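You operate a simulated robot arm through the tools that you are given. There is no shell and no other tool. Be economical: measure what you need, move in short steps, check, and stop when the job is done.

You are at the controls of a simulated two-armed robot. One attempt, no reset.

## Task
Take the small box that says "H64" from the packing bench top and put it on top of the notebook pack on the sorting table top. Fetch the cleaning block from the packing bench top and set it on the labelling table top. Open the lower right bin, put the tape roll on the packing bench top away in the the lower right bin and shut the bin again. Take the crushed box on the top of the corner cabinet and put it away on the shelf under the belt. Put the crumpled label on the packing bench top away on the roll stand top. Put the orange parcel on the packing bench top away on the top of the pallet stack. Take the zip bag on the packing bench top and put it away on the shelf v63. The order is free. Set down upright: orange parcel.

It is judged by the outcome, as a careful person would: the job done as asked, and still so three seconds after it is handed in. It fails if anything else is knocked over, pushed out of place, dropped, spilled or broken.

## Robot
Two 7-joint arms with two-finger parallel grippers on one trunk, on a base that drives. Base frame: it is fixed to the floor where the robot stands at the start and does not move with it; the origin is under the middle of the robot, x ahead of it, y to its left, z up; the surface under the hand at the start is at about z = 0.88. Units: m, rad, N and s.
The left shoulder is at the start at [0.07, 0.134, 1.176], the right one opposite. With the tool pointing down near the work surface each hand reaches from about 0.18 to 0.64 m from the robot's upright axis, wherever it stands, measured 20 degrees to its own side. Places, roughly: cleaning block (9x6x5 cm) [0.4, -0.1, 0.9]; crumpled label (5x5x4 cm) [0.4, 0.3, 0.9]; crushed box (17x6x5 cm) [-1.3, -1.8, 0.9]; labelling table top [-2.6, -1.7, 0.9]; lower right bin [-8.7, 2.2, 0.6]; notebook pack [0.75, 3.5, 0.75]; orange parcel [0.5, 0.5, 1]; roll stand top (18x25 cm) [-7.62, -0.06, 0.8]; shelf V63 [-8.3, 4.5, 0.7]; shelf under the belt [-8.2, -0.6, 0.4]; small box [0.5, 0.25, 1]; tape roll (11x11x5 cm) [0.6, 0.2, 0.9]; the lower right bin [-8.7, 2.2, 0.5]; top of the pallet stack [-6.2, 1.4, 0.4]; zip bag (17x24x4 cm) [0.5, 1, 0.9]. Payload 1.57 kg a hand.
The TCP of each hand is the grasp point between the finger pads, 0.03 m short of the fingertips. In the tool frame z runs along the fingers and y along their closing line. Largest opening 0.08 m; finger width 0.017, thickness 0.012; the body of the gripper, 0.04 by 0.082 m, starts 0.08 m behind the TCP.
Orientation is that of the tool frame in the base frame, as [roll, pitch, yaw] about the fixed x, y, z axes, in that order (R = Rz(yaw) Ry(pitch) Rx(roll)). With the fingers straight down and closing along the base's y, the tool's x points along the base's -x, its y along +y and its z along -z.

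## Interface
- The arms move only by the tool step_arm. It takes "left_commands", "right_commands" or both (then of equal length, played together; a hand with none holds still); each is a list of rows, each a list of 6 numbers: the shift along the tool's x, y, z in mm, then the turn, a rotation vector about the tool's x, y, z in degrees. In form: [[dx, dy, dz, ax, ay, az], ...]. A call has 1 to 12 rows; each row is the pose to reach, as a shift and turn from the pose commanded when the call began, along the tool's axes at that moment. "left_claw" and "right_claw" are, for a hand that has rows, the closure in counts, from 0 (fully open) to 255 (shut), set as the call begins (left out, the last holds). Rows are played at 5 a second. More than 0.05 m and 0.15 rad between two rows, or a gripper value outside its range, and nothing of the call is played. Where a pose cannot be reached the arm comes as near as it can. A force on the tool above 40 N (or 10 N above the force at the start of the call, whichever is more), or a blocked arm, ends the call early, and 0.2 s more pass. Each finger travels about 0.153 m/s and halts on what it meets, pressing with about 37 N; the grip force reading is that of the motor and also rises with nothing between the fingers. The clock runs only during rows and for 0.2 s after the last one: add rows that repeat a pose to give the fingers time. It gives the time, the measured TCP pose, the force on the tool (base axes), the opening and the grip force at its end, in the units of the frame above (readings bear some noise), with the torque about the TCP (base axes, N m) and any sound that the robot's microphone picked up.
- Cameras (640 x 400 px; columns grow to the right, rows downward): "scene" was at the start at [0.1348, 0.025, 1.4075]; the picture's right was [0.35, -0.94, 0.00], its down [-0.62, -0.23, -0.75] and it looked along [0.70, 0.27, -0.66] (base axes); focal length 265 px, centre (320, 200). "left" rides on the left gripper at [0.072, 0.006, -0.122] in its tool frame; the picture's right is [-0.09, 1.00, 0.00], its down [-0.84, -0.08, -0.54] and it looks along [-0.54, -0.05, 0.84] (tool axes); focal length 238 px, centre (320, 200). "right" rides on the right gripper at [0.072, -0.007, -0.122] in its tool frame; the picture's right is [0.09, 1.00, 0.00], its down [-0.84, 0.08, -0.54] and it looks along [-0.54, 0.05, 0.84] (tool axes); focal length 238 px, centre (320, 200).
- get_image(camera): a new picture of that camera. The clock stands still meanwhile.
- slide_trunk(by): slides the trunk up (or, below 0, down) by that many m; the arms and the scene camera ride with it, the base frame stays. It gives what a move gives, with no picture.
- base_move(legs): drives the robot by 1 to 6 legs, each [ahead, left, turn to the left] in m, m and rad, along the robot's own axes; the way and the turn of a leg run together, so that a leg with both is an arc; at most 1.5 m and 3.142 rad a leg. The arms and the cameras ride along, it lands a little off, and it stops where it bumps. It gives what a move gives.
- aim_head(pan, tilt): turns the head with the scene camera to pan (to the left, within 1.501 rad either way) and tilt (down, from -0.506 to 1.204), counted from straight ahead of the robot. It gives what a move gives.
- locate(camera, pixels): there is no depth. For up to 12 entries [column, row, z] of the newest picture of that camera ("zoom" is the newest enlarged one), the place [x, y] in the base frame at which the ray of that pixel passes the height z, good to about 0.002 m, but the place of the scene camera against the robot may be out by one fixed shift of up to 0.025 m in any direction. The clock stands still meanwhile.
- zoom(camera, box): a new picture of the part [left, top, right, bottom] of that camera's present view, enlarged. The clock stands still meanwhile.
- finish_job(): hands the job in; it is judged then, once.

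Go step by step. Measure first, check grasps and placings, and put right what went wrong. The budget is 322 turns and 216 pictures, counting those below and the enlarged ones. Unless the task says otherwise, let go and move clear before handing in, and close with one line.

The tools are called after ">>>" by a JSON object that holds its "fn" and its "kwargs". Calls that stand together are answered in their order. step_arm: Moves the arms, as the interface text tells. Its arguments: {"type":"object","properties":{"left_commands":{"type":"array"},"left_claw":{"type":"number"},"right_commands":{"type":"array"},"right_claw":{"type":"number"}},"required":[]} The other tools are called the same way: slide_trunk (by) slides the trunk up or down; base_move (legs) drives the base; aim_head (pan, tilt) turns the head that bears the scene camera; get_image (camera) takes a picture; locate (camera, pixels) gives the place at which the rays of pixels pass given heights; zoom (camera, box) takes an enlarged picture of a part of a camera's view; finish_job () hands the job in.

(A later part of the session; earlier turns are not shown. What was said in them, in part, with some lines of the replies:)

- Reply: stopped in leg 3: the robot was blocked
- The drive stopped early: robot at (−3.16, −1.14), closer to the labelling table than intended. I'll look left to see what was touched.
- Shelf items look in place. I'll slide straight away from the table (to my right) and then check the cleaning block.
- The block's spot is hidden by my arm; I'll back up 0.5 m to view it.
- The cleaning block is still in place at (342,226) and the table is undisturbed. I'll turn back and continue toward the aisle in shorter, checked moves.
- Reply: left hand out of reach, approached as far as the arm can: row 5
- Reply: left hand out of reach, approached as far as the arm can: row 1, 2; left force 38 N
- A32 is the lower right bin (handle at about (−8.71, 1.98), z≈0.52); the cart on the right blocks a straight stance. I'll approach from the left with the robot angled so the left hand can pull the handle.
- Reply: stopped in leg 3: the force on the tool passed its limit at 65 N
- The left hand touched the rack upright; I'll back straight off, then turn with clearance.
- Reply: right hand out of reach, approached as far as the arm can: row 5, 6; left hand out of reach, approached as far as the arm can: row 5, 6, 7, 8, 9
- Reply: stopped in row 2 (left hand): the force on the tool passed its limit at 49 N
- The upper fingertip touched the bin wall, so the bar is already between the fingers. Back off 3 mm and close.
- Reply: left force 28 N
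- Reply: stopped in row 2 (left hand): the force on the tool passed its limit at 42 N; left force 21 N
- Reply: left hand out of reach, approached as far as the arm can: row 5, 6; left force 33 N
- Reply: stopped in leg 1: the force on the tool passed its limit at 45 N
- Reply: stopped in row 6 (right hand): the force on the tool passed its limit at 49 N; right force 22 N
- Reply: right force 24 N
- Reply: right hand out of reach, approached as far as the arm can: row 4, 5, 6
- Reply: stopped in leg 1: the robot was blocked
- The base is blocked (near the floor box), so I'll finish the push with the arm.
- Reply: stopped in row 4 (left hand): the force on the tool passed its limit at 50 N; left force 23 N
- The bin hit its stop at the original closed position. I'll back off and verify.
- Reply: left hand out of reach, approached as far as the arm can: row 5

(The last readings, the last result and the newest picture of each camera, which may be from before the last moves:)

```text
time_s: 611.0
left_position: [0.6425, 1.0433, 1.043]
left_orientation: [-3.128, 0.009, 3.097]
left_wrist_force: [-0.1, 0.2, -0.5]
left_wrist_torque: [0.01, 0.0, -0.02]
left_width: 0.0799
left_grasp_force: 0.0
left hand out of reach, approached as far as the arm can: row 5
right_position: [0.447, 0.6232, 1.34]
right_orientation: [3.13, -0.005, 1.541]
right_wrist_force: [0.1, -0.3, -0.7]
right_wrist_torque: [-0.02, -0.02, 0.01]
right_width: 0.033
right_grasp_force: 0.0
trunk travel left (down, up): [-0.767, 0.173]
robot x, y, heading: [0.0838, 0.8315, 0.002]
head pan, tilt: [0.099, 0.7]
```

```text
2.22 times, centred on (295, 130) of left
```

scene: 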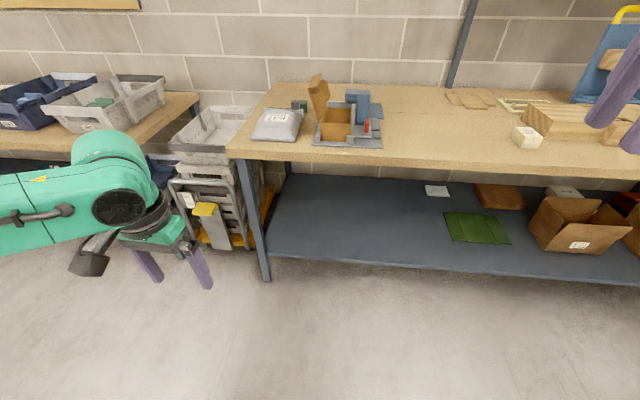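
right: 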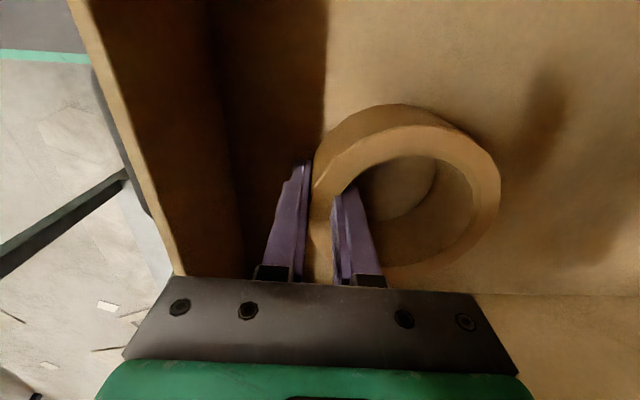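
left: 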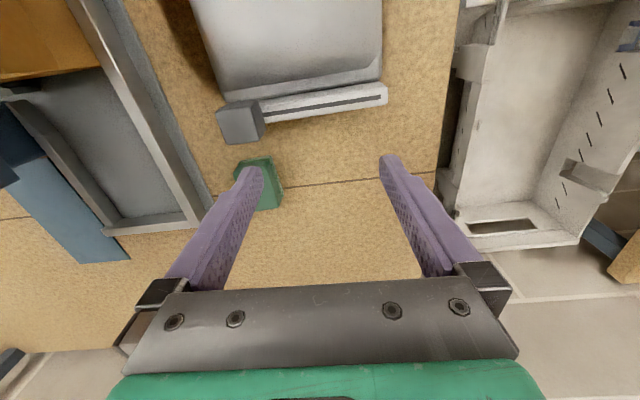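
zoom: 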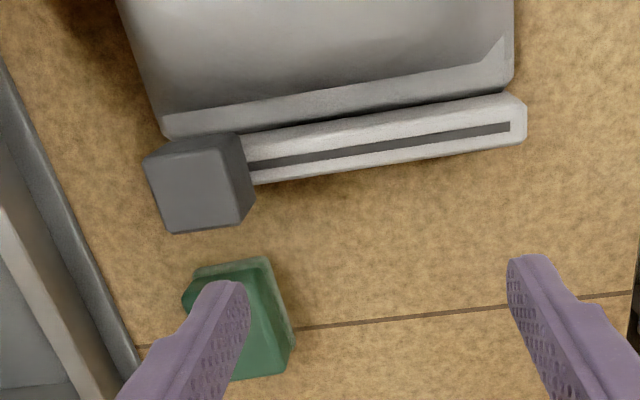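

The zip bar (x 0.618–0.633) and grey slider are part of the bag. I'll place the open left fingers just behind the bar (clear of slider and green block) and draw the bag toward me.

>>> {"fn": "step_arm", "kwargs": {"left_commands": [[-15, 2, 30, 0, 0, 0], [-27, 2, 60, 0, 0, 0], [-27, 2, 95, 0, 0, 0], [-27, 2, 120, 0, 0, 0], [-27, 2, 129, 0, 0, 0]]}}

>>> {"fn": "get_image", "kwargs": {"camera": "left"}}

```text
time_s: 612.1
left_position: [0.6261, 1.0554, 0.9494]
left_orientation: [-3.135, 0.038, 3.097]
left_wrist_force: [-5.8, -1.5, 21.5]
left_wrist_torque: [0.88, 0.38, 0.24]
left_width: 0.0782
left_grasp_force: 0.0
left hand out of reach, approached as far as the arm can: row 1, 2, 3, 4, 5
right_position: [0.4436, 0.6192, 1.3414]
right_orientation: [3.123, -0.009, 1.541]
right_wrist_force: [0.4, -0.1, 0.4]
right_wrist_torque: [-0.01, 0.01, 0.0]
right_width: 0.0331
right_grasp_force: 0.0
trunk travel left (down, up): [-0.767, 0.173]
robot x, y, heading: [0.0846, 0.8357, -0.0]
head pan, tilt: [0.099, 0.7]
stopped in row 5 (left hand): the force on the tool passed its limit at 46 N (the readings are from after the stop); the commanded pose is now the measured one
```

```text
36 pictures are left
```

left: 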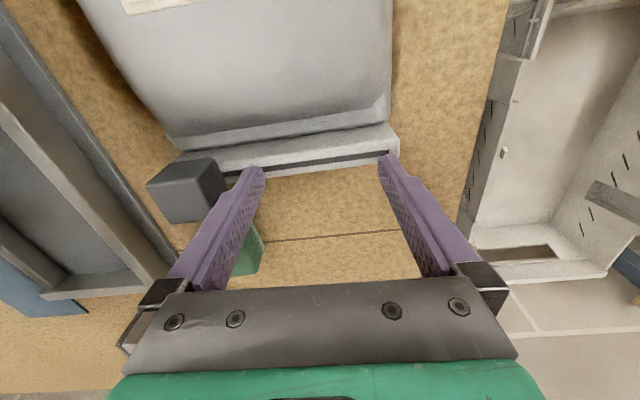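

The tips met the zip bar's top at z≈0.92: it's an upright bar ~4 cm tall and ~1.5 cm thick — ideal to grip from above. I'll raise, rotate the left hand 90° and straddle the bar.

>>> {"fn": "step_arm", "kwargs": {"left_commands": [[4, -4, -30, 0, 0, -7.7], [8, -8, -55, 0, 0, -15.4], [12, -12, -60, 0, 0, -23.1], [16, -16, -60, 0, 0, -30.8], [17, -20, -60, 0, 0, -38.5], [17, -25, -60, 0, 0, -46.2], [17, -25, -60, 0, 0, -53.9], [17, -25, -60, 0, 0, -61.6], [17, -25, -60, 0, 0, -69.3], [17, -25, -60, 0, 0, -77], [17, -25, -60, 0, 0, -84.7], [17, -25, -60, 0, 0, -92.4]]}}

>>> {"fn": "get_image", "kwargs": {"camera": "left"}}

```text
time_s: 614.7
left_position: [0.6087, 1.0326, 1.0047]
left_orientation: [-3.11, -0.011, -1.573]
left_wrist_force: [0.7, -0.1, 0.2]
left_wrist_torque: [0.02, 0.02, 0.02]
left_width: 0.0796
left_grasp_force: 0.1
right_position: [0.448, 0.6209, 1.3393]
right_orientation: [3.131, -0.005, 1.542]
right_wrist_force: [1.2, -0.4, 0.4]
right_wrist_torque: [-0.02, 0.01, -0.01]
right_width: 0.0328
right_grasp_force: 0.1
trunk travel left (down, up): [-0.767, 0.173]
robot x, y, heading: [0.0812, 0.8378, 0.011]
head pan, tilt: [0.099, 0.7]
```

```text
35 pictures are left
```

left: 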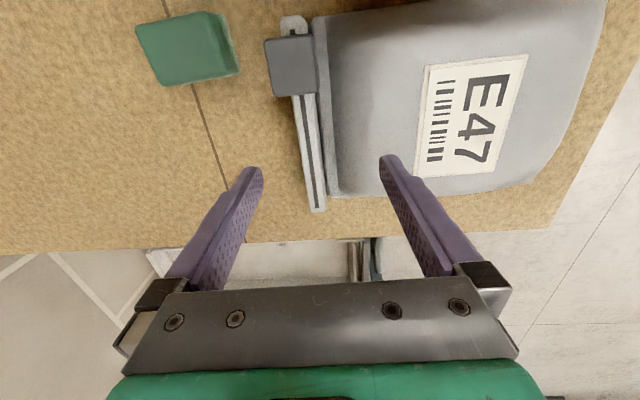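

The bar centre is at x≈0.618. I'll nudge the base 1 cm, narrow the opening and descend onto the bar until contact or z≈0.915.

>>> {"fn": "base_move", "kwargs": {"legs": [[0.012, 0, -0.008]]}}

>>> {"fn": "step_arm", "kwargs": {"left_commands": [[0, 2, 25, 0, 0, 0], [0, 2, 50, 0, 0, 0], [0, 2, 65, 0, 0, 0], [0, 2, 75, 0, 0, 0], [0, 2, 82, 0, 0, 0], [0, 2, 88, 0, 0, 0]], "left_claw": 135}}

>>> {"fn": "get_image", "kwargs": {"camera": "left"}}

```text
time_s: 615.5
left_position: [0.6183, 1.0292, 1.0063]
left_orientation: [-3.108, -0.013, -1.582]
left_wrist_force: [-0.4, -0.3, 0.1]
left_wrist_torque: [-0.01, -0.02, -0.02]
left_width: 0.08
left_grasp_force: 0.1
right_position: [0.4558, 0.6169, 1.341]
right_orientation: [3.127, -0.008, 1.533]
right_wrist_force: [-0.8, 0.4, 0.4]
right_wrist_torque: [0.03, -0.02, 0.02]
right_width: 0.0328
right_grasp_force: 0.0
trunk travel left (down, up): [-0.767, 0.173]
robot x, y, heading: [0.0939, 0.8353, -0.005]
head pan, tilt: [0.099, 0.7]
```

```text
time_s: 617.0
left_position: [0.624, 1.0276, 0.9275]
left_orientation: [-3.09, -0.013, -1.581]
left_wrist_force: [-5.9, 0.8, 28.3]
left_wrist_torque: [0.17, 1.04, -0.09]
left_width: 0.0423
left_grasp_force: 2.8
right_position: [0.4557, 0.617, 1.3408]
right_orientation: [3.125, -0.009, 1.532]
right_wrist_force: [0.9, 0.1, 0.0]
right_wrist_torque: [-0.03, 0.02, 0.0]
right_width: 0.033
right_grasp_force: 0.1
trunk travel left (down, up): [-0.767, 0.173]
robot x, y, heading: [0.0949, 0.8324, -0.005]
head pan, tilt: [0.099, 0.7]
stopped in row 6 (left hand): the force on the tool passed its limit at 42 N (the readings are from after the stop); the commanded pose is now the measured one
```

```text
34 pictures are left
```

left: 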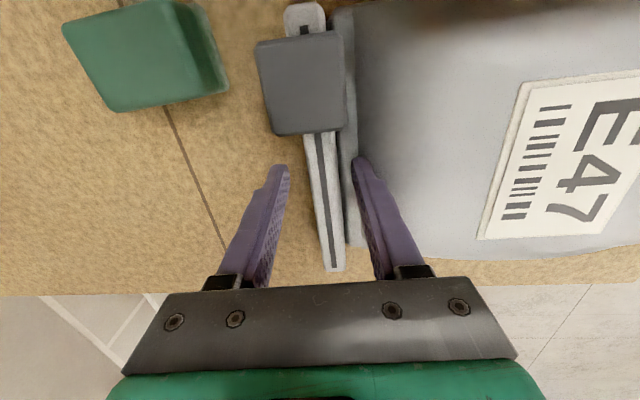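

The bar sits between the fingers (tips at z≈0.90). Close.

>>> {"fn": "step_arm", "kwargs": {"left_commands": [[0, 0, -2, 0, 0, 0], [0, 0, -2, 0, 0, 0], [0, 0, -2, 0, 0, 0], [0, 0, -2, 0, 0, 0]], "left_claw": 255}}

>>> {"fn": "step_arm", "kwargs": {"left_commands": [[0, 0, -10, 0, 0, 0], [0, 0, -25, 0, 0, 0], [0, 0, -40, 0, 0, 0]]}}

>>> {"fn": "get_image", "kwargs": {"camera": "left"}}

```text
time_s: 618.0
left_position: [0.6247, 1.0299, 0.9276]
left_orientation: [-3.092, -0.012, -1.582]
left_wrist_force: [7.9, -0.4, 27.3]
left_wrist_torque: [-0.24, 0.55, 0.47]
left_width: 0.0186
left_grasp_force: 33.2
right_position: [0.4561, 0.6158, 1.3403]
right_orientation: [3.129, -0.01, 1.533]
right_wrist_force: [-0.7, 0.4, 0.7]
right_wrist_torque: [-0.01, 0.01, -0.01]
right_width: 0.033
right_grasp_force: 0.0
trunk travel left (down, up): [-0.767, 0.173]
robot x, y, heading: [0.099, 0.8362, -0.009]
head pan, tilt: [0.099, 0.7]
```

```text
time_s: 618.8
left_position: [0.6209, 1.0296, 0.9636]
left_orientation: [-3.1, -0.013, -1.583]
left_wrist_force: [-0.4, -0.5, -1.8]
left_wrist_torque: [0.0, -0.16, 0.04]
left_width: 0.0175
left_grasp_force: 31.8
right_position: [0.458, 0.6172, 1.3409]
right_orientation: [3.128, -0.005, 1.532]
right_wrist_force: [-0.8, -0.5, 0.8]
right_wrist_torque: [0.01, -0.01, 0.02]
right_width: 0.033
right_grasp_force: 0.1
trunk travel left (down, up): [-0.767, 0.173]
robot x, y, heading: [0.0961, 0.8337, -0.003]
head pan, tilt: [0.099, 0.7]
```

```text
33 pictures are left
```

left: 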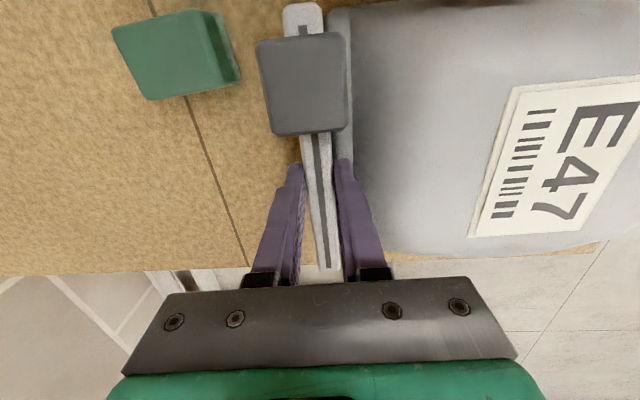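

The bag lifts with the bar (≈0.2 kg). Lift further, back away and check.

>>> {"fn": "slide_trunk", "kwargs": {"by": 0.15}}

>>> {"fn": "base_move", "kwargs": {"legs": [[-0.7, 0, 0]]}}

>>> {"fn": "aim_head", "kwargs": {"pan": 0.4, "tilt": 0.7}}

>>> {"fn": "get_image", "kwargs": {"camera": "scene"}}

```text
time_s: 620.5
left_position: [0.6204, 1.0294, 1.1128]
left_orientation: [-3.098, -0.012, -1.583]
left_wrist_force: [0.4, 0.4, -2.0]
left_wrist_torque: [0.04, -0.18, -0.03]
left_width: 0.0176
left_grasp_force: 33.0
right_position: [0.4583, 0.6179, 1.4892]
right_orientation: [3.13, -0.008, 1.532]
right_wrist_force: [0.3, -0.5, 0.2]
right_wrist_torque: [0.0, 0.0, 0.01]
right_width: 0.0332
right_grasp_force: 0.0
trunk travel left (down, up): [-0.917, 0.023]
robot x, y, heading: [0.0937, 0.8354, -0.002]
head pan, tilt: [0.099, 0.7]
```

```text
time_s: 624.3
left_position: [-0.0685, 1.0323, 1.1127]
left_orientation: [-3.1, -0.012, -1.59]
left_wrist_force: [-0.1, -0.5, -2.8]
left_wrist_torque: [0.0, -0.16, 0.03]
left_width: 0.0176
left_grasp_force: 32.4
right_position: [-0.2337, 0.6204, 1.488]
right_orientation: [3.13, -0.008, 1.526]
right_wrist_force: [-0.7, -0.2, 1.4]
right_wrist_torque: [0.01, 0.04, 0.01]
right_width: 0.033
right_grasp_force: 0.1
trunk travel left (down, up): [-0.917, 0.023]
robot x, y, heading: [-0.5947, 0.839, -0.012]
head pan, tilt: [0.099, 0.7]
```

```text
time_s: 625.1
left_position: [-0.0698, 1.0321, 1.1138]
left_orientation: [-3.098, -0.013, -1.59]
left_wrist_force: [0.2, -1.2, -2.4]
left_wrist_torque: [0.03, -0.18, 0.0]
left_width: 0.0176
left_grasp_force: 32.8
right_position: [-0.2337, 0.6208, 1.4905]
right_orientation: [3.128, -0.006, 1.524]
right_wrist_force: [0.6, 0.4, -0.1]
right_wrist_torque: [0.04, -0.04, -0.03]
right_width: 0.0331
right_grasp_force: 0.1
trunk travel left (down, up): [-0.917, 0.023]
robot x, y, heading: [-0.5941, 0.8391, -0.013]
head pan, tilt: [0.4, 0.7]
```

```text
32 pictures are left
```

scene: 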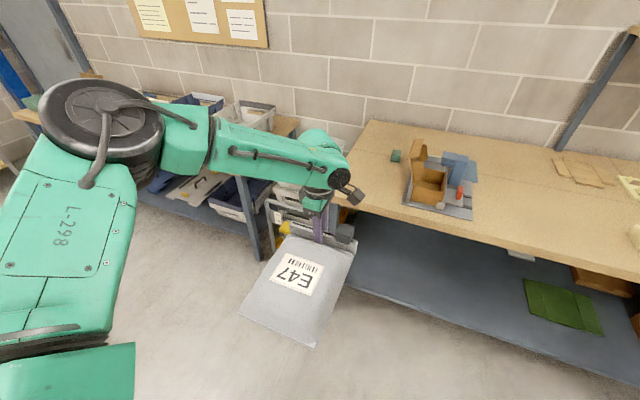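

The bag is held level. I'll rotate the hand 180° so the bag points forward for shelf insertion.

>>> {"fn": "step_arm", "kwargs": {"left_commands": [[0, 0, 0, 0, 0, 8], [0, 0, 0, 0, 0, 16], [0, 0, 0, 0, 0, 24], [0, 0, 0, 0, 0, 32], [0, 0, 0, 0, 0, 40], [0, 0, 0, 0, 0, 48], [0, 0, 0, 0, 0, 56], [0, 0, 0, 0, 0, 64], [0, 0, 0, 0, 0, 72], [0, 0, 0, 0, 0, 80], [0, 0, 0, 0, 0, 85], [0, 0, 0, 0, 0, 90]]}}

>>> {"fn": "step_arm", "kwargs": {"left_commands": [[0, 0, 0, 0, 0, 8], [0, 0, 0, 0, 0, 16], [0, 0, 0, 0, 0, 24], [0, 0, 0, 0, 0, 32], [0, 0, 0, 0, 0, 40], [0, 0, 0, 0, 0, 48], [0, 0, 0, 0, 0, 56], [0, 0, 0, 0, 0, 64], [0, 0, 0, 0, 0, 72], [0, 0, 0, 0, 0, 80], [0, 0, 0, 0, 0, 85], [0, 0, 0, 0, 0, 90]]}}

>>> {"fn": "get_image", "kwargs": {"camera": "scene"}}

```text
time_s: 627.7
left_position: [-0.0692, 1.0324, 1.1132]
left_orientation: [-3.131, 0.044, 3.12]
left_wrist_force: [0.1, -0.9, -3.1]
left_wrist_torque: [-0.2, 0.02, 0.01]
left_width: 0.0173
left_grasp_force: 32.0
right_position: [-0.235, 0.6203, 1.49]
right_orientation: [3.13, -0.006, 1.525]
right_wrist_force: [-0.4, 0.2, -0.2]
right_wrist_torque: [-0.02, -0.01, -0.02]
right_width: 0.0329
right_grasp_force: 0.0
trunk travel left (down, up): [-0.917, 0.023]
robot x, y, heading: [-0.5988, 0.8395, -0.011]
head pan, tilt: [0.4, 0.7]
```

```text
time_s: 630.3
left_position: [-0.0698, 1.0323, 1.1133]
left_orientation: [3.098, 0.012, 1.55]
left_wrist_force: [0.2, 1.1, -1.7]
left_wrist_torque: [-0.01, 0.18, 0.01]
left_width: 0.0176
left_grasp_force: 32.6
right_position: [-0.2349, 0.6212, 1.4901]
right_orientation: [3.131, -0.007, 1.525]
right_wrist_force: [0.7, -0.2, 0.7]
right_wrist_torque: [0.0, 0.01, 0.01]
right_width: 0.0329
right_grasp_force: 0.1
trunk travel left (down, up): [-0.917, 0.023]
robot x, y, heading: [-0.6008, 0.841, -0.015]
head pan, tilt: [0.4, 0.7]
```

```text
31 pictures are left
```

scene: 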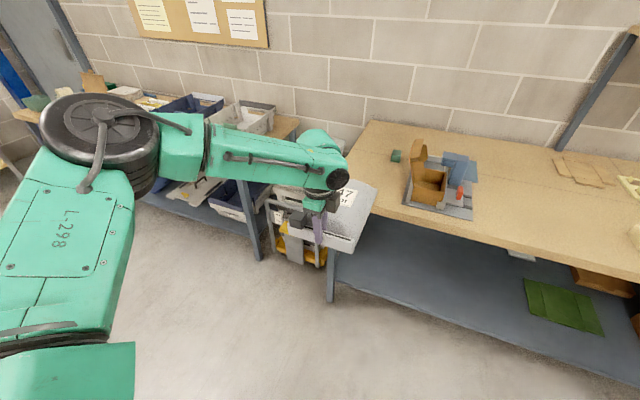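

The bag now points forward. Pull it closer, turn west and drive toward the north-side aisle to find shelf V63.

>>> {"fn": "step_arm", "kwargs": {"left_commands": [[0, -45, 0, 0, 0, 0], [0, -90, 0, 0, 0, 0], [0, -135, 0, 0, 0, 0], [0, -170, 0, 0, 0, 0]]}}

>>> {"fn": "base_move", "kwargs": {"legs": [[-0.2, 0, 0], [0, 0, 3.141], [1.1, -0.8, 0], [1.1, -0.8, 0], [1.0, -0.75, 0]]}}

>>> {"fn": "aim_head", "kwargs": {"pan": 0.0, "tilt": 0.25}}

>>> {"fn": "get_image", "kwargs": {"camera": "scene"}}

```text
time_s: 631.3
left_position: [-0.2409, 1.0355, 1.1074]
left_orientation: [3.095, 0.015, 1.552]
left_wrist_force: [-0.3, 0.5, -1.9]
left_wrist_torque: [0.01, 0.18, 0.01]
left_width: 0.0177
left_grasp_force: 32.1
right_position: [-0.237, 0.6211, 1.4909]
right_orientation: [3.128, -0.006, 1.526]
right_wrist_force: [-0.1, 0.0, 0.1]
right_wrist_torque: [0.0, -0.04, -0.02]
right_width: 0.033
right_grasp_force: 0.1
trunk travel left (down, up): [-0.917, 0.023]
robot x, y, heading: [-0.5977, 0.8419, -0.009]
head pan, tilt: [0.4, 0.7]
```

```text
time_s: 658.8
left_position: [-4.1906, 3.2211, 1.1062]
left_orientation: [3.096, 0.014, -1.639]
left_wrist_force: [0.6, 0.3, -2.1]
left_wrist_torque: [0.0, -0.16, -0.01]
left_width: 0.0175
left_grasp_force: 32.2
right_position: [-4.1758, 3.6357, 1.4918]
right_orientation: [3.128, -0.008, -1.663]
right_wrist_force: [0.5, 0.0, -0.1]
right_wrist_torque: [0.03, 0.01, -0.02]
right_width: 0.033
right_grasp_force: 0.0
trunk travel left (down, up): [-0.917, 0.023]
robot x, y, heading: [-3.8238, 3.3977, 3.082]
head pan, tilt: [0.4, 0.7]
```

```text
time_s: 659.7
left_position: [-4.1912, 3.2228, 1.1063]
left_orientation: [3.097, 0.013, -1.636]
left_wrist_force: [-0.1, 0.5, -2.6]
left_wrist_torque: [-0.02, -0.19, -0.02]
left_width: 0.0176
left_grasp_force: 32.4
right_position: [-4.1763, 3.6369, 1.4898]
right_orientation: [3.13, -0.008, -1.663]
right_wrist_force: [-0.2, 0.8, -0.2]
right_wrist_torque: [-0.01, 0.02, 0.03]
right_width: 0.033
right_grasp_force: 0.0
trunk travel left (down, up): [-0.917, 0.023]
robot x, y, heading: [-3.8287, 3.4024, 3.08]
head pan, tilt: [0.0, 0.25]
```

```text
30 pictures are left
```

scene: 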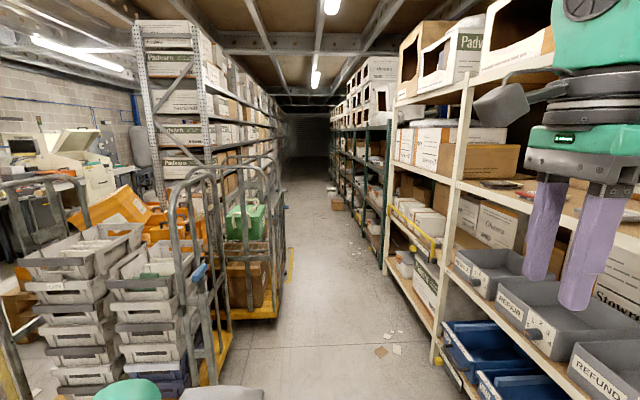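

The aisle at y≈3.6 leads west with V63's rack on the right. Drive down it to x≈−8.1.

>>> {"fn": "base_move", "kwargs": {"legs": [[0, 0, 0.06], [1.45, -0.05, 0], [1.4, -0.03, 0], [1.3, 0, 0]]}}

>>> {"fn": "aim_head", "kwargs": {"pan": -0.9, "tilt": 0.45}}

>>> {"fn": "get_image", "kwargs": {"camera": "scene"}}

```text
time_s: 668.2
left_position: [-5.6554, 3.2707, 1.1019]
left_orientation: [3.132, 0.016, -1.59]
left_wrist_force: [23.5, 5.2, 3.6]
left_wrist_torque: [-0.4, 0.26, 0.62]
left_width: 0.0178
left_grasp_force: 32.6
right_position: [-5.6688, 3.6827, 1.4921]
right_orientation: [3.124, -0.008, -1.62]
right_wrist_force: [0.1, 0.0, -0.5]
right_wrist_torque: [0.04, -0.04, -0.01]
right_width: 0.033
right_grasp_force: 0.0
trunk travel left (down, up): [-0.917, 0.023]
robot x, y, heading: [-5.3158, 3.4644, 3.123]
head pan, tilt: [0.0, 0.25]
stopped in leg 3: the force on the tool passed its limit at 44 N (the readings are from after the stop); the commanded pose is now the measured one
```

```text
time_s: 669.4
left_position: [-5.6562, 3.272, 1.1034]
left_orientation: [3.12, 0.015, -1.589]
left_wrist_force: [22.4, 5.3, 1.4]
left_wrist_torque: [-0.02, -0.48, 0.59]
left_width: 0.0177
left_grasp_force: 32.4
right_position: [-5.6639, 3.685, 1.492]
right_orientation: [3.123, -0.009, -1.62]
right_wrist_force: [-0.2, 0.0, 0.3]
right_wrist_torque: [-0.02, 0.01, 0.01]
right_width: 0.033
right_grasp_force: 0.1
trunk travel left (down, up): [-0.917, 0.023]
robot x, y, heading: [-5.3144, 3.4623, 3.123]
head pan, tilt: [-0.901, 0.45]
```

```text
29 pictures are left
```

scene: 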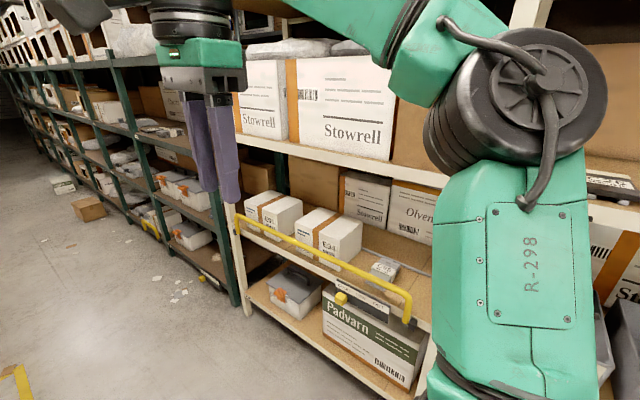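

The bag's tip touched a cage on the left. Back off, shift right, and check.

>>> {"fn": "base_move", "kwargs": {"legs": [[-0.2, 0, 0]]}}

>>> {"fn": "aim_head", "kwargs": {"pan": 0.35, "tilt": 0.5}}

>>> {"fn": "get_image", "kwargs": {"camera": "scene"}}

```text
time_s: 671.0
left_position: [-5.4727, 3.2673, 1.1008]
left_orientation: [3.128, 0.016, -1.592]
left_wrist_force: [-1.5, 0.1, -1.6]
left_wrist_torque: [0.0, -0.2, -0.03]
left_width: 0.0174
left_grasp_force: 32.5
right_position: [-5.4854, 3.6809, 1.4886]
right_orientation: [3.133, -0.006, -1.622]
right_wrist_force: [-1.2, 0.1, 0.7]
right_wrist_torque: [0.01, -0.07, -0.01]
right_width: 0.0329
right_grasp_force: 0.1
trunk travel left (down, up): [-0.917, 0.023]
robot x, y, heading: [-5.1194, 3.4554, 3.128]
head pan, tilt: [-0.901, 0.45]
```

```text
time_s: 672.4
left_position: [-5.4703, 3.2675, 1.1024]
left_orientation: [3.125, 0.016, -1.594]
left_wrist_force: [1.0, 1.3, -2.2]
left_wrist_torque: [0.0, -0.16, 0.01]
left_width: 0.0174
left_grasp_force: 32.4
right_position: [-5.4797, 3.6805, 1.49]
right_orientation: [3.129, -0.007, -1.623]
right_wrist_force: [0.5, -0.2, 0.1]
right_wrist_torque: [0.01, -0.01, 0.01]
right_width: 0.0329
right_grasp_force: 0.1
trunk travel left (down, up): [-0.917, 0.023]
robot x, y, heading: [-5.1188, 3.4622, 3.122]
head pan, tilt: [0.351, 0.499]
```

```text
28 pictures are left
```

scene: 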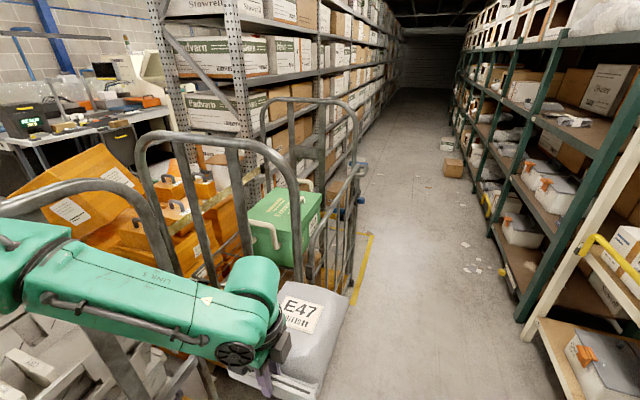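

The bag is still held. The aisle is tight for elbows, so I'll turn to face the shelves (+y) here and travel sideways.

>>> {"fn": "base_move", "kwargs": {"legs": [[0, 0, -1.551], [0.05, 1.2, 0], [0, 1.2, 0]]}}

>>> {"fn": "aim_head", "kwargs": {"pan": 0.5, "tilt": 0.55}}

>>> {"fn": "get_image", "kwargs": {"camera": "scene"}}

```text
time_s: 688.0
left_position: [-7.7348, 3.8411, 1.1024]
left_orientation: [3.125, 0.018, -3.139]
left_wrist_force: [1.2, 0.8, -2.1]
left_wrist_torque: [-0.18, -0.03, -0.02]
left_width: 0.0174
left_grasp_force: 32.9
right_position: [-7.322, 3.8623, 1.4897]
right_orientation: [3.129, -0.007, 3.114]
right_wrist_force: [0.3, 0.0, -0.5]
right_wrist_torque: [0.02, -0.01, 0.05]
right_width: 0.0331
right_grasp_force: 0.0
trunk travel left (down, up): [-0.917, 0.023]
robot x, y, heading: [-7.537, 3.4991, 1.577]
head pan, tilt: [0.351, 0.499]
```

```text
time_s: 688.8
left_position: [-7.7356, 3.8416, 1.1026]
left_orientation: [3.124, 0.017, -3.139]
left_wrist_force: [-0.2, 0.4, -2.5]
left_wrist_torque: [-0.18, -0.01, -0.02]
left_width: 0.0173
left_grasp_force: 32.4
right_position: [-7.3218, 3.8629, 1.4895]
right_orientation: [3.131, -0.007, 3.116]
right_wrist_force: [-0.8, -0.1, -0.1]
right_wrist_torque: [-0.02, 0.0, 0.02]
right_width: 0.0329
right_grasp_force: 0.1
trunk travel left (down, up): [-0.917, 0.023]
robot x, y, heading: [-7.5353, 3.4965, 1.581]
head pan, tilt: [0.499, 0.55]
```

```text
27 pictures are left
```

scene: 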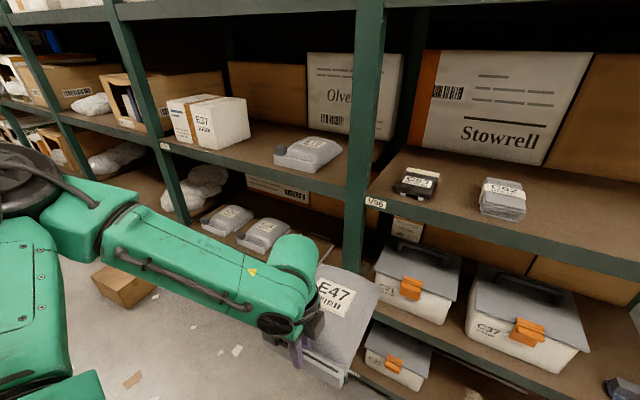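

>>> {"fn": "zoom", "kwargs": {"camera": "scene", "box": [130, 90, 420, 270]}}

>>> {"fn": "locate", "kwargs": {"camera": "scene", "pixels": [[300, 175, 1.0], [300, 175, 0.7], [365, 225, 0.7], [265, 255, 0.35], [230, 240, 0.35], [180, 230, 0.7], [375, 203, 0.7], [375, 203, 1.0]]}}

```text
2.21 times, centred on (275, 180) of scene
```

zoom: 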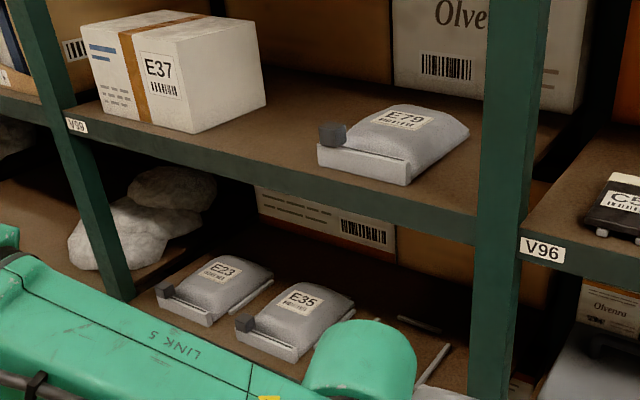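

```text
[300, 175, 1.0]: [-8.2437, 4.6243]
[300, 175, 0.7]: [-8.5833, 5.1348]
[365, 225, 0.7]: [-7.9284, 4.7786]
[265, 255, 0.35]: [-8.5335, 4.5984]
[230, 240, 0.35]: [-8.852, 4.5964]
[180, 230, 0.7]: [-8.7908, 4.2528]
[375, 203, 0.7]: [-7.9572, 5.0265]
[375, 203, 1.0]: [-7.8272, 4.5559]
```

The shelf below V96/V99 at z≈0.7 with bags E23 and E35 matches V63's place. I'll lower the trunk, shift left and look into it.

>>> {"fn": "slide_trunk", "kwargs": {"by": -0.3}}

>>> {"fn": "base_move", "kwargs": {"legs": [[-0.05, 0.3, -0.01]]}}

>>> {"fn": "aim_head", "kwargs": {"pan": 0.0, "tilt": 0.45}}

>>> {"fn": "get_image", "kwargs": {"camera": "scene"}}

```text
time_s: 691.8
left_position: [-7.7346, 3.8405, 0.8029]
left_orientation: [3.124, 0.017, -3.141]
left_wrist_force: [-0.6, 0.0, -1.9]
left_wrist_torque: [-0.18, -0.03, 0.01]
left_width: 0.0177
left_grasp_force: 32.6
right_position: [-7.3231, 3.8621, 1.1897]
right_orientation: [3.128, -0.007, 3.115]
right_wrist_force: [-0.1, 0.0, 0.0]
right_wrist_torque: [-0.02, 0.01, -0.01]
right_width: 0.0329
right_grasp_force: 0.0
trunk travel left (down, up): [-0.617, 0.323]
robot x, y, heading: [-7.5379, 3.4981, 1.575]
head pan, tilt: [0.499, 0.55]
```

```text
time_s: 693.9
left_position: [-8.0386, 3.7923, 0.8021]
left_orientation: [3.124, 0.016, 3.136]
left_wrist_force: [0.7, -0.6, -2.8]
left_wrist_torque: [-0.18, -0.01, 0.02]
left_width: 0.0177
left_grasp_force: 32.8
right_position: [-7.6259, 3.8092, 1.1898]
right_orientation: [3.128, -0.009, 3.106]
right_wrist_force: [0.2, 0.2, 0.4]
right_wrist_torque: [0.01, 0.0, 0.01]
right_width: 0.0332
right_grasp_force: 0.1
trunk travel left (down, up): [-0.617, 0.323]
robot x, y, heading: [-7.8427, 3.4495, 1.569]
head pan, tilt: [0.499, 0.55]
```

```text
time_s: 694.8
left_position: [-8.0388, 3.7934, 0.8018]
left_orientation: [3.123, 0.017, 3.134]
left_wrist_force: [-0.9, -0.6, -2.1]
left_wrist_torque: [-0.16, -0.03, 0.02]
left_width: 0.0174
left_grasp_force: 32.6
right_position: [-7.6264, 3.8092, 1.1893]
right_orientation: [3.129, -0.01, 3.107]
right_wrist_force: [0.8, -0.6, 0.1]
right_wrist_torque: [0.01, 0.0, -0.02]
right_width: 0.0328
right_grasp_force: 0.0
trunk travel left (down, up): [-0.617, 0.323]
robot x, y, heading: [-7.8438, 3.4447, 1.571]
head pan, tilt: [0.0, 0.45]
```

```text
25 pictures are left
```

scene: 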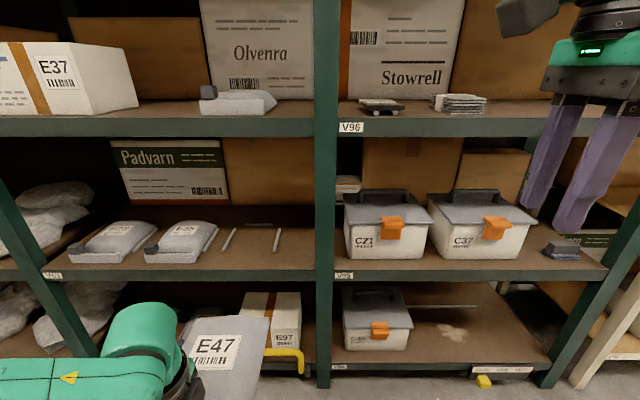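

>>> {"fn": "zoom", "kwargs": {"camera": "scene", "box": [30, 170, 340, 300]}}

>>> {"fn": "locate", "kwargs": {"camera": "scene", "pixels": [[222, 250, 0.7], [275, 250, 0.7], [234, 229, 0.7], [278, 229, 0.7], [200, 263, 0.7], [145, 263, 0.7], [200, 270, 0.7], [316, 270, 0.7], [330, 121, 1.08], [235, 134, 1.08], [200, 120, 1.1]]}}

```text
2.06 times, centred on (185, 235) of scene
```

zoom: 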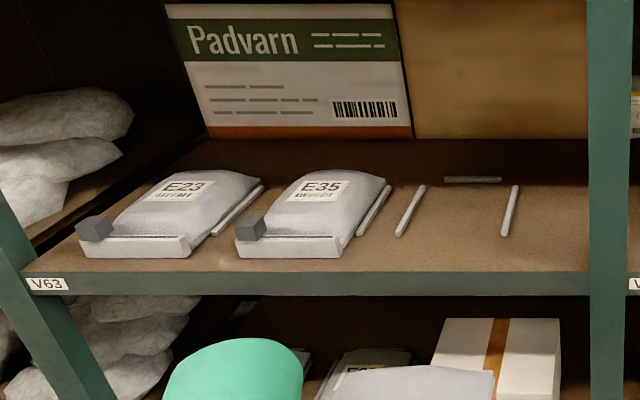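

```text
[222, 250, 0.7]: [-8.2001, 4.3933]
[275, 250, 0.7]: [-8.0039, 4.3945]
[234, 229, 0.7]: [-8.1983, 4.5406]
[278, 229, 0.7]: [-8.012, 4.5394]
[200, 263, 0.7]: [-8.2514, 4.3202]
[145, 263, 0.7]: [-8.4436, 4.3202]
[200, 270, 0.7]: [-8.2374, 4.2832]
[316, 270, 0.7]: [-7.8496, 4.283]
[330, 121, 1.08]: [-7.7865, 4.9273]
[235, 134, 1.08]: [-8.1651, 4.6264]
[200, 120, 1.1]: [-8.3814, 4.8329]
```

V63 is confirmed, with an empty slot between two guide rods (x −8.20…−8.005). I'll line the bag up with the slot centre x≈−8.103 and advance partway.

>>> {"fn": "base_move", "kwargs": {"legs": [[0.3, 0.066, 0]]}}

>>> {"fn": "get_image", "kwargs": {"camera": "scene"}}

>>> {"fn": "get_image", "kwargs": {"camera": "left"}}

```text
time_s: 696.9
left_position: [-8.1065, 4.0906, 0.8026]
left_orientation: [3.125, 0.017, 3.138]
left_wrist_force: [0.4, 0.8, -2.1]
left_wrist_torque: [-0.21, -0.05, 0.0]
left_width: 0.0174
left_grasp_force: 32.1
right_position: [-7.6951, 4.1088, 1.1901]
right_orientation: [3.127, -0.009, 3.109]
right_wrist_force: [-0.3, -0.7, -0.1]
right_wrist_torque: [0.0, 0.0, 0.0]
right_width: 0.0329
right_grasp_force: 0.2
trunk travel left (down, up): [-0.617, 0.323]
robot x, y, heading: [-7.9056, 3.7449, 1.564]
head pan, tilt: [0.0, 0.45]
```

```text
23 pictures are left
```

scene: 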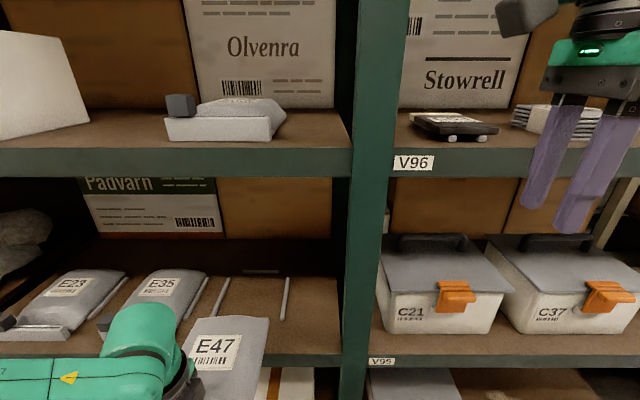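

```text
22 pictures are left
```

left: 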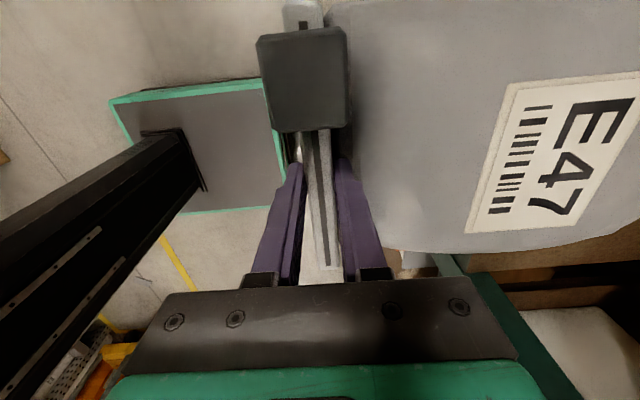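

>>> {"fn": "locate", "kwargs": {"camera": "scene", "pixels": [[216, 318, 0.7], [283, 320, 0.7], [228, 279, 0.7], [289, 278, 0.7], [200, 320, 0.785], [270, 317, 0.785], [260, 400, 0.785], [262, 271, 0.7], [335, 352, 0.7]]}}

```text
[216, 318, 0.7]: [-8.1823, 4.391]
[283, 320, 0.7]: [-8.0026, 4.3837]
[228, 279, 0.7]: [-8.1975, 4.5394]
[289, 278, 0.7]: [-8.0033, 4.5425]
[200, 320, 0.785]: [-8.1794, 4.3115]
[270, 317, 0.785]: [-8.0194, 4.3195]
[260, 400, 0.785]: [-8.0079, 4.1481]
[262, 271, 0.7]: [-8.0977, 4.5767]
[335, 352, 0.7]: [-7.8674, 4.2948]
```

Bag and slot centres agree (x −8.099 vs −8.097). Retract the right hand slightly, advance the base 5 cm, then extend the left arm into the shelf.

>>> {"fn": "step_arm", "kwargs": {"right_commands": [[0, -25, 0, 0, 0, 0], [0, -50, 0, 0, 0, 0]]}}

>>> {"fn": "base_move", "kwargs": {"legs": [[0.05, 0, 0.007]]}}

>>> {"fn": "step_arm", "kwargs": {"left_commands": [[0, 40, 0, 0, 0, 0], [0, 80, 0, 0, 0, 0], [0, 120, 0, 0, 0, 0], [0, 160, 0, 0, 0, 0], [0, 182, 0, 0, 0, 0]]}}

>>> {"fn": "get_image", "kwargs": {"camera": "scene"}}

```text
time_s: 697.5
left_position: [-8.1075, 4.0908, 0.8035]
left_orientation: [3.126, 0.016, 3.136]
left_wrist_force: [-0.1, 0.2, -2.1]
left_wrist_torque: [-0.14, -0.04, 0.01]
left_width: 0.0175
left_grasp_force: 32.1
right_position: [-7.7113, 4.0751, 1.1704]
right_orientation: [3.128, -0.009, 3.108]
right_wrist_force: [-0.1, 0.6, 0.5]
right_wrist_torque: [0.01, -0.02, 0.01]
right_width: 0.0328
right_grasp_force: 0.0
right hand out of reach, approached as far as the arm can: row 1, 2
trunk travel left (down, up): [-0.617, 0.323]
robot x, y, heading: [-7.9108, 3.7448, 1.572]
head pan, tilt: [0.0, 0.45]
```

```text
time_s: 698.4
left_position: [-8.1089, 4.1377, 0.8034]
left_orientation: [3.123, 0.016, -3.138]
left_wrist_force: [0.4, 0.1, -2.5]
left_wrist_torque: [-0.17, -0.02, 0.0]
left_width: 0.0176
left_grasp_force: 32.5
right_position: [-7.7145, 4.1243, 1.1705]
right_orientation: [3.126, -0.009, 3.117]
right_wrist_force: [-0.3, 0.4, -0.2]
right_wrist_torque: [-0.01, 0.02, 0.03]
right_width: 0.033
right_grasp_force: 0.0
trunk travel left (down, up): [-0.617, 0.323]
robot x, y, heading: [-7.9047, 3.7927, 1.579]
head pan, tilt: [0.0, 0.45]
```

```text
time_s: 699.6
left_position: [-8.1123, 4.3201, 0.804]
left_orientation: [3.126, 0.016, -3.138]
left_wrist_force: [-0.1, 0.3, -2.6]
left_wrist_torque: [-0.21, -0.02, 0.0]
left_width: 0.0174
left_grasp_force: 32.4
right_position: [-7.7144, 4.1267, 1.1707]
right_orientation: [3.128, -0.009, 3.118]
right_wrist_force: [0.5, 0.2, -1.4]
right_wrist_torque: [0.0, 0.0, -0.01]
right_width: 0.033
right_grasp_force: 0.1
trunk travel left (down, up): [-0.617, 0.323]
robot x, y, heading: [-7.9093, 3.7938, 1.578]
head pan, tilt: [0.0, 0.45]
```

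```text
21 pictures are left
```

scene: 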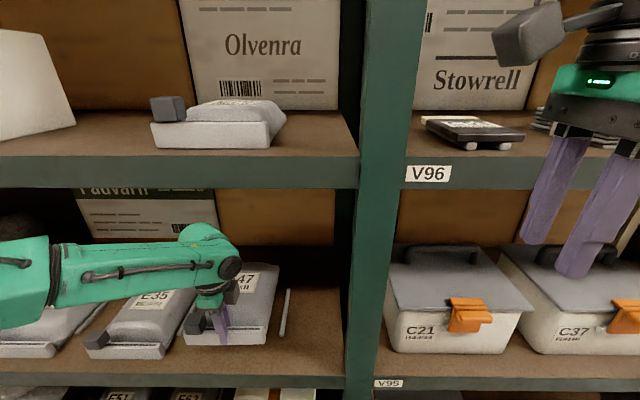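

Inside the slot. Shift 1 cm right and lower until contact.

>>> {"fn": "step_arm", "kwargs": {"left_commands": [[-10, 0, 15, 0, 0, 0], [-10, 0, 30, 0, 0, 0], [-10, 0, 42, 0, 0, 0], [-10, 0, 49, 0, 0, 0], [-10, 0, 54, 0, 0, 0], [-10, 0, 59, 0, 0, 0], [-10, 0, 64, 0, 0, 0]]}}

>>> {"fn": "zoom", "kwargs": {"camera": "scene", "box": [80, 220, 340, 390]}}

```text
time_s: 701.2
left_position: [-8.1097, 4.3055, 0.7554]
left_orientation: [3.125, 0.017, -3.139]
left_wrist_force: [0.0, -0.4, -2.3]
left_wrist_torque: [-0.18, -0.04, -0.03]
left_width: 0.0175
left_grasp_force: 32.4
left hand out of reach, approached as far as the arm can: row 2, 3, 4, 5, 6, 7
right_position: [-7.7134, 4.1262, 1.1711]
right_orientation: [3.128, -0.008, 3.116]
right_wrist_force: [0.5, -0.1, 0.6]
right_wrist_torque: [-0.02, 0.0, -0.03]
right_width: 0.033
right_grasp_force: 0.0
trunk travel left (down, up): [-0.617, 0.323]
robot x, y, heading: [-7.9079, 3.7963, 1.578]
head pan, tilt: [0.0, 0.45]
```

```text
2.35 times, centred on (210, 305) of scene
```

zoom: 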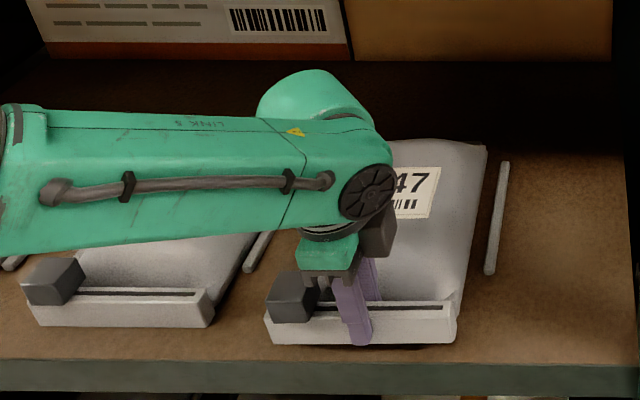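

Almost down. Nudge 2 cm deeper with the base and lower the last bit with the trunk.

>>> {"fn": "base_move", "kwargs": {"legs": [[0.022, -0.006, 0]]}}

>>> {"fn": "slide_trunk", "kwargs": {"by": -0.01}}

```text
time_s: 702.0
left_position: [-8.104, 4.3253, 0.7567]
left_orientation: [3.12, 0.017, -3.139]
left_wrist_force: [0.0, 0.2, -2.6]
left_wrist_torque: [-0.17, -0.02, 0.02]
left_width: 0.0173
left_grasp_force: 32.1
right_position: [-7.7095, 4.1446, 1.1721]
right_orientation: [3.124, -0.008, 3.118]
right_wrist_force: [-0.4, 0.3, 0.4]
right_wrist_torque: [0.06, 0.02, 0.0]
right_width: 0.033
right_grasp_force: 0.0
trunk travel left (down, up): [-0.617, 0.323]
robot x, y, heading: [-7.9077, 3.8164, 1.58]
head pan, tilt: [0.0, 0.45]
```

```text
time_s: 702.6
left_position: [-8.1024, 4.3273, 0.746]
left_orientation: [3.125, 0.018, -3.138]
left_wrist_force: [-0.8, 0.0, -2.2]
left_wrist_torque: [-0.19, -0.02, 0.01]
left_width: 0.0176
left_grasp_force: 32.3
right_position: [-7.7094, 4.1464, 1.1607]
right_orientation: [3.128, -0.007, 3.117]
right_wrist_force: [-0.4, 0.8, -1.0]
right_wrist_torque: [0.02, 0.03, 0.01]
right_width: 0.033
right_grasp_force: 0.1
trunk travel left (down, up): [-0.607, 0.333]
robot x, y, heading: [-7.905, 3.8185, 1.581]
head pan, tilt: [0.0, 0.45]
```

>>> {"fn": "slide_trunk", "kwargs": {"by": -0.007}}

>>> {"fn": "slide_trunk", "kwargs": {"by": -0.006}}

>>> {"fn": "zoom", "kwargs": {"camera": "scene", "box": [80, 220, 340, 390]}}

```text
time_s: 703.1
left_position: [-8.103, 4.328, 0.7393]
left_orientation: [3.124, 0.016, -3.14]
left_wrist_force: [-0.7, -0.5, -1.5]
left_wrist_torque: [-0.19, 0.03, -0.01]
left_width: 0.0174
left_grasp_force: 32.3
right_position: [-7.7089, 4.1484, 1.1537]
right_orientation: [3.126, -0.009, 3.117]
right_wrist_force: [0.7, -0.5, 0.6]
right_wrist_torque: [0.01, 0.04, 0.05]
right_width: 0.0329
right_grasp_force: 0.0
trunk travel left (down, up): [-0.6, 0.34]
robot x, y, heading: [-7.9023, 3.8186, 1.579]
head pan, tilt: [0.0, 0.45]
```

```text
time_s: 703.7
left_position: [-8.1031, 4.3271, 0.7317]
left_orientation: [3.124, 0.018, -3.138]
left_wrist_force: [-0.6, 0.6, -2.4]
left_wrist_torque: [-0.16, -0.05, -0.02]
left_width: 0.0176
left_grasp_force: 32.2
right_position: [-7.7086, 4.1469, 1.148]
right_orientation: [3.129, -0.008, 3.117]
right_wrist_force: [-0.3, 0.3, 0.4]
right_wrist_torque: [-0.03, -0.05, -0.01]
right_width: 0.0328
right_grasp_force: 0.1
trunk travel left (down, up): [-0.594, 0.346]
robot x, y, heading: [-7.8996, 3.8114, 1.577]
head pan, tilt: [0.0, 0.45]
```

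```text
2.35 times, centred on (210, 305) of scene
```

zoom: 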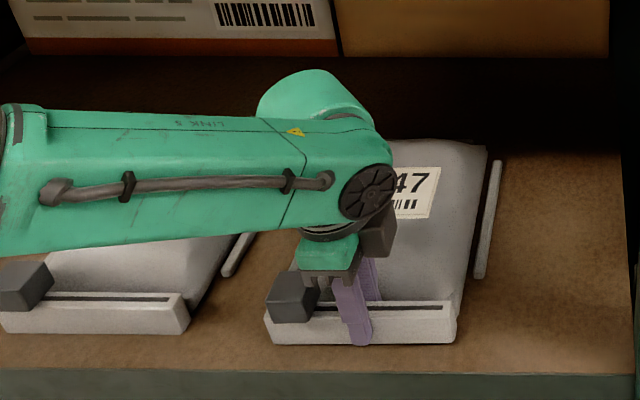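

Still no contact, so the shelf is a bit lower than assumed (and its edge farther). I'll go 4 cm deeper before continuing down.

>>> {"fn": "base_move", "kwargs": {"legs": [[0.042, 0.006, 0]]}}

>>> {"fn": "slide_trunk", "kwargs": {"by": -0.01}}

>>> {"fn": "slide_trunk", "kwargs": {"by": -0.008}}

>>> {"fn": "get_image", "kwargs": {"camera": "scene"}}

```text
time_s: 704.6
left_position: [-8.1046, 4.342, 0.7269]
left_orientation: [-3.126, 0.017, -3.138]
left_wrist_force: [0.6, -6.5, -1.1]
left_wrist_torque: [-0.05, 0.0, -0.11]
left_width: 0.0178
left_grasp_force: 32.3
right_position: [-7.7124, 4.172, 1.1485]
right_orientation: [3.123, -0.009, 3.118]
right_wrist_force: [0.4, 0.3, -0.3]
right_wrist_torque: [0.0, -0.02, -0.03]
right_width: 0.0326
right_grasp_force: 0.3
trunk travel left (down, up): [-0.594, 0.346]
robot x, y, heading: [-7.906, 3.8403, 1.581]
head pan, tilt: [0.0, 0.45]
stopped in leg 1: the force on the tool passed its limit at 57 N (the readings are from after the stop); the commanded pose is now the measured one
```

```text
time_s: 705.2
left_position: [-8.105, 4.3416, 0.7261]
left_orientation: [3.14, 0.017, -3.137]
left_wrist_force: [-1.1, -15.6, 21.6]
left_wrist_torque: [-0.47, 0.18, -0.22]
left_width: 0.0176
left_grasp_force: 32.0
right_position: [-7.7117, 4.1676, 1.1403]
right_orientation: [3.119, -0.009, 3.12]
right_wrist_force: [0.2, 0.6, -0.3]
right_wrist_torque: [0.0, 0.02, 0.0]
right_width: 0.0329
right_grasp_force: 0.2
trunk travel left (down, up): [-0.584, 0.356]
robot x, y, heading: [-7.9124, 3.8422, 1.579]
head pan, tilt: [0.0, 0.45]
stopped: the force on the tool passed its limit at 42 N (the readings are from after the stop); the commanded pose is now the measured one
```

```text
time_s: 705.6
left_position: [-8.1054, 4.3409, 0.7267]
left_orientation: [3.14, 0.015, -3.138]
left_wrist_force: [-1.0, -16.9, 23.1]
left_wrist_torque: [-0.42, 0.23, -0.09]
left_width: 0.0175
left_grasp_force: 32.4
right_position: [-7.7132, 4.168, 1.1383]
right_orientation: [3.118, -0.011, 3.12]
right_wrist_force: [-0.3, 0.4, 0.0]
right_wrist_torque: [-0.01, 0.0, 0.05]
right_width: 0.033
right_grasp_force: 0.1
trunk travel left (down, up): [-0.583, 0.357]
robot x, y, heading: [-7.906, 3.8438, 1.581]
head pan, tilt: [0.0, 0.45]
stopped: the force on the tool passed its limit at 45 N (the readings are from after the stop); the commanded pose is now the measured one
```

```text
18 pictures are left
```

scene: 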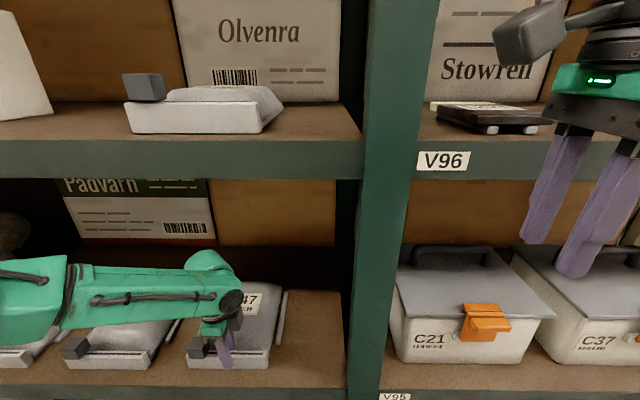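

The bag has reached the rear stop and rests on the shelf, its front in line with E35. Relieve slightly and release.

>>> {"fn": "step_arm", "kwargs": {"left_commands": [[0, -5, 0, 0, 0, 0], [0, -8, 0, 0, 0, 0], [0, -8, 0, 0, 0, 0]]}}

>>> {"fn": "step_arm", "kwargs": {"left_commands": [[0, 0, 0, 0, 0, 0], [0, 0, 0, 0, 0, 0], [0, 0, 0, 0, 0, 0]], "left_claw": 150}}

>>> {"fn": "zoom", "kwargs": {"camera": "scene", "box": [60, 240, 340, 400]}}

```text
time_s: 706.4
left_position: [-8.1045, 4.3389, 0.726]
left_orientation: [3.132, 0.016, -3.138]
left_wrist_force: [-3.6, 11.7, 32.2]
left_wrist_torque: [0.37, 0.53, -0.16]
left_width: 0.0174
left_grasp_force: 32.1
right_position: [-7.7118, 4.1719, 1.137]
right_orientation: [3.122, -0.011, 3.119]
right_wrist_force: [-0.1, 0.0, 0.9]
right_wrist_torque: [-0.02, 0.01, 0.01]
right_width: 0.0327
right_grasp_force: 0.1
trunk travel left (down, up): [-0.583, 0.357]
robot x, y, heading: [-7.9095, 3.8457, 1.582]
head pan, tilt: [0.0, 0.45]
```

```text
time_s: 707.2
left_position: [-8.1058, 4.3356, 0.7259]
left_orientation: [3.14, 0.015, -3.137]
left_wrist_force: [-1.6, -6.7, 34.3]
left_wrist_torque: [0.34, 0.17, 0.15]
left_width: 0.028
left_grasp_force: 0.0
right_position: [-7.7116, 4.1655, 1.1396]
right_orientation: [3.12, -0.012, 3.119]
right_wrist_force: [-0.2, 0.0, -0.6]
right_wrist_torque: [-0.01, -0.02, -0.02]
right_width: 0.0331
right_grasp_force: 0.1
trunk travel left (down, up): [-0.583, 0.357]
robot x, y, heading: [-7.9086, 3.8455, 1.58]
head pan, tilt: [0.0, 0.45]
```

```text
2.29 times, centred on (200, 320) of scene
```

zoom: 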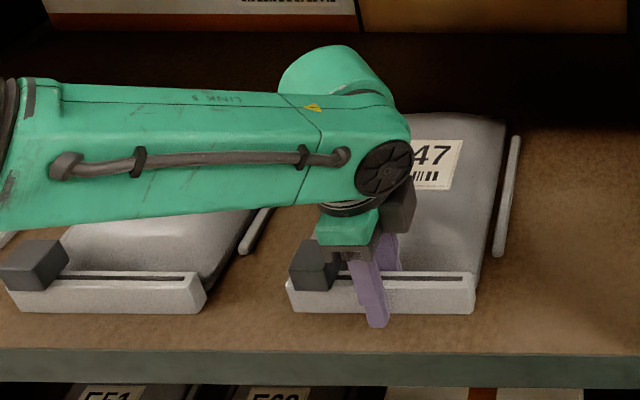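

Released; lift the hand straight up with the trunk, then withdraw.

>>> {"fn": "slide_trunk", "kwargs": {"by": 0.09}}

>>> {"fn": "base_move", "kwargs": {"legs": [[-0.3, 0, 0]]}}

>>> {"fn": "get_image", "kwargs": {"camera": "scene"}}

```text
time_s: 708.4
left_position: [-8.1058, 4.3379, 0.8119]
left_orientation: [-3.14, 0.017, -3.138]
left_wrist_force: [0.1, 0.0, -0.4]
left_wrist_torque: [0.0, -0.02, -0.01]
left_width: 0.0331
left_grasp_force: 0.0
right_position: [-7.7126, 4.1739, 1.2268]
right_orientation: [3.127, -0.009, 3.118]
right_wrist_force: [0.3, -0.4, 0.2]
right_wrist_torque: [0.02, 0.03, -0.01]
right_width: 0.033
right_grasp_force: 0.1
trunk travel left (down, up): [-0.673, 0.267]
robot x, y, heading: [-7.9056, 3.8423, 1.581]
head pan, tilt: [0.0, 0.45]
```

```text
time_s: 710.5
left_position: [-8.1021, 4.0384, 0.8109]
left_orientation: [-3.139, 0.019, -3.137]
left_wrist_force: [0.6, -0.3, 0.1]
left_wrist_torque: [-0.02, -0.02, -0.03]
left_width: 0.0331
left_grasp_force: 0.1
right_position: [-7.7097, 3.8727, 1.2262]
right_orientation: [3.126, -0.007, 3.121]
right_wrist_force: [0.7, 0.0, -0.5]
right_wrist_torque: [-0.03, 0.0, 0.0]
right_width: 0.0331
right_grasp_force: 0.1
trunk travel left (down, up): [-0.673, 0.267]
robot x, y, heading: [-7.9082, 3.5441, 1.58]
head pan, tilt: [0.0, 0.45]
```

```text
16 pictures are left
```

scene: 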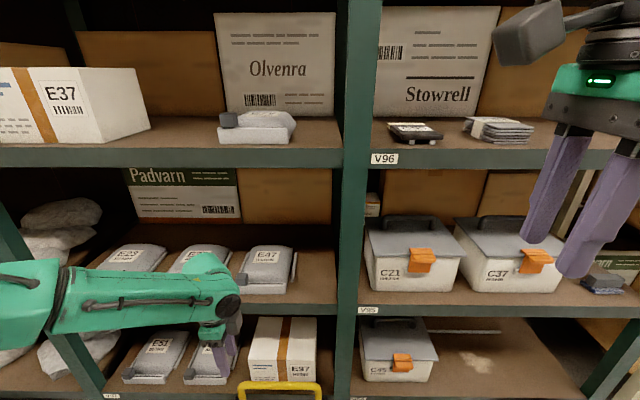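

All seven items are in their places: E47 now rests in its slot on V63, and both hands are empty and clear. I'm handing the job in.

>>> {"fn": "finish_job", "kwargs": {}}

```text
The job is handed in.
```

All seven items are in their places, the lower right bin is shut with the tape roll inside, and the job is handed in. On the way I bumped the rack upright, the cart and a cage, and the base stopped once at the labelling table and once at the bin rack. The pictures I took afterwards showed nothing displaced.
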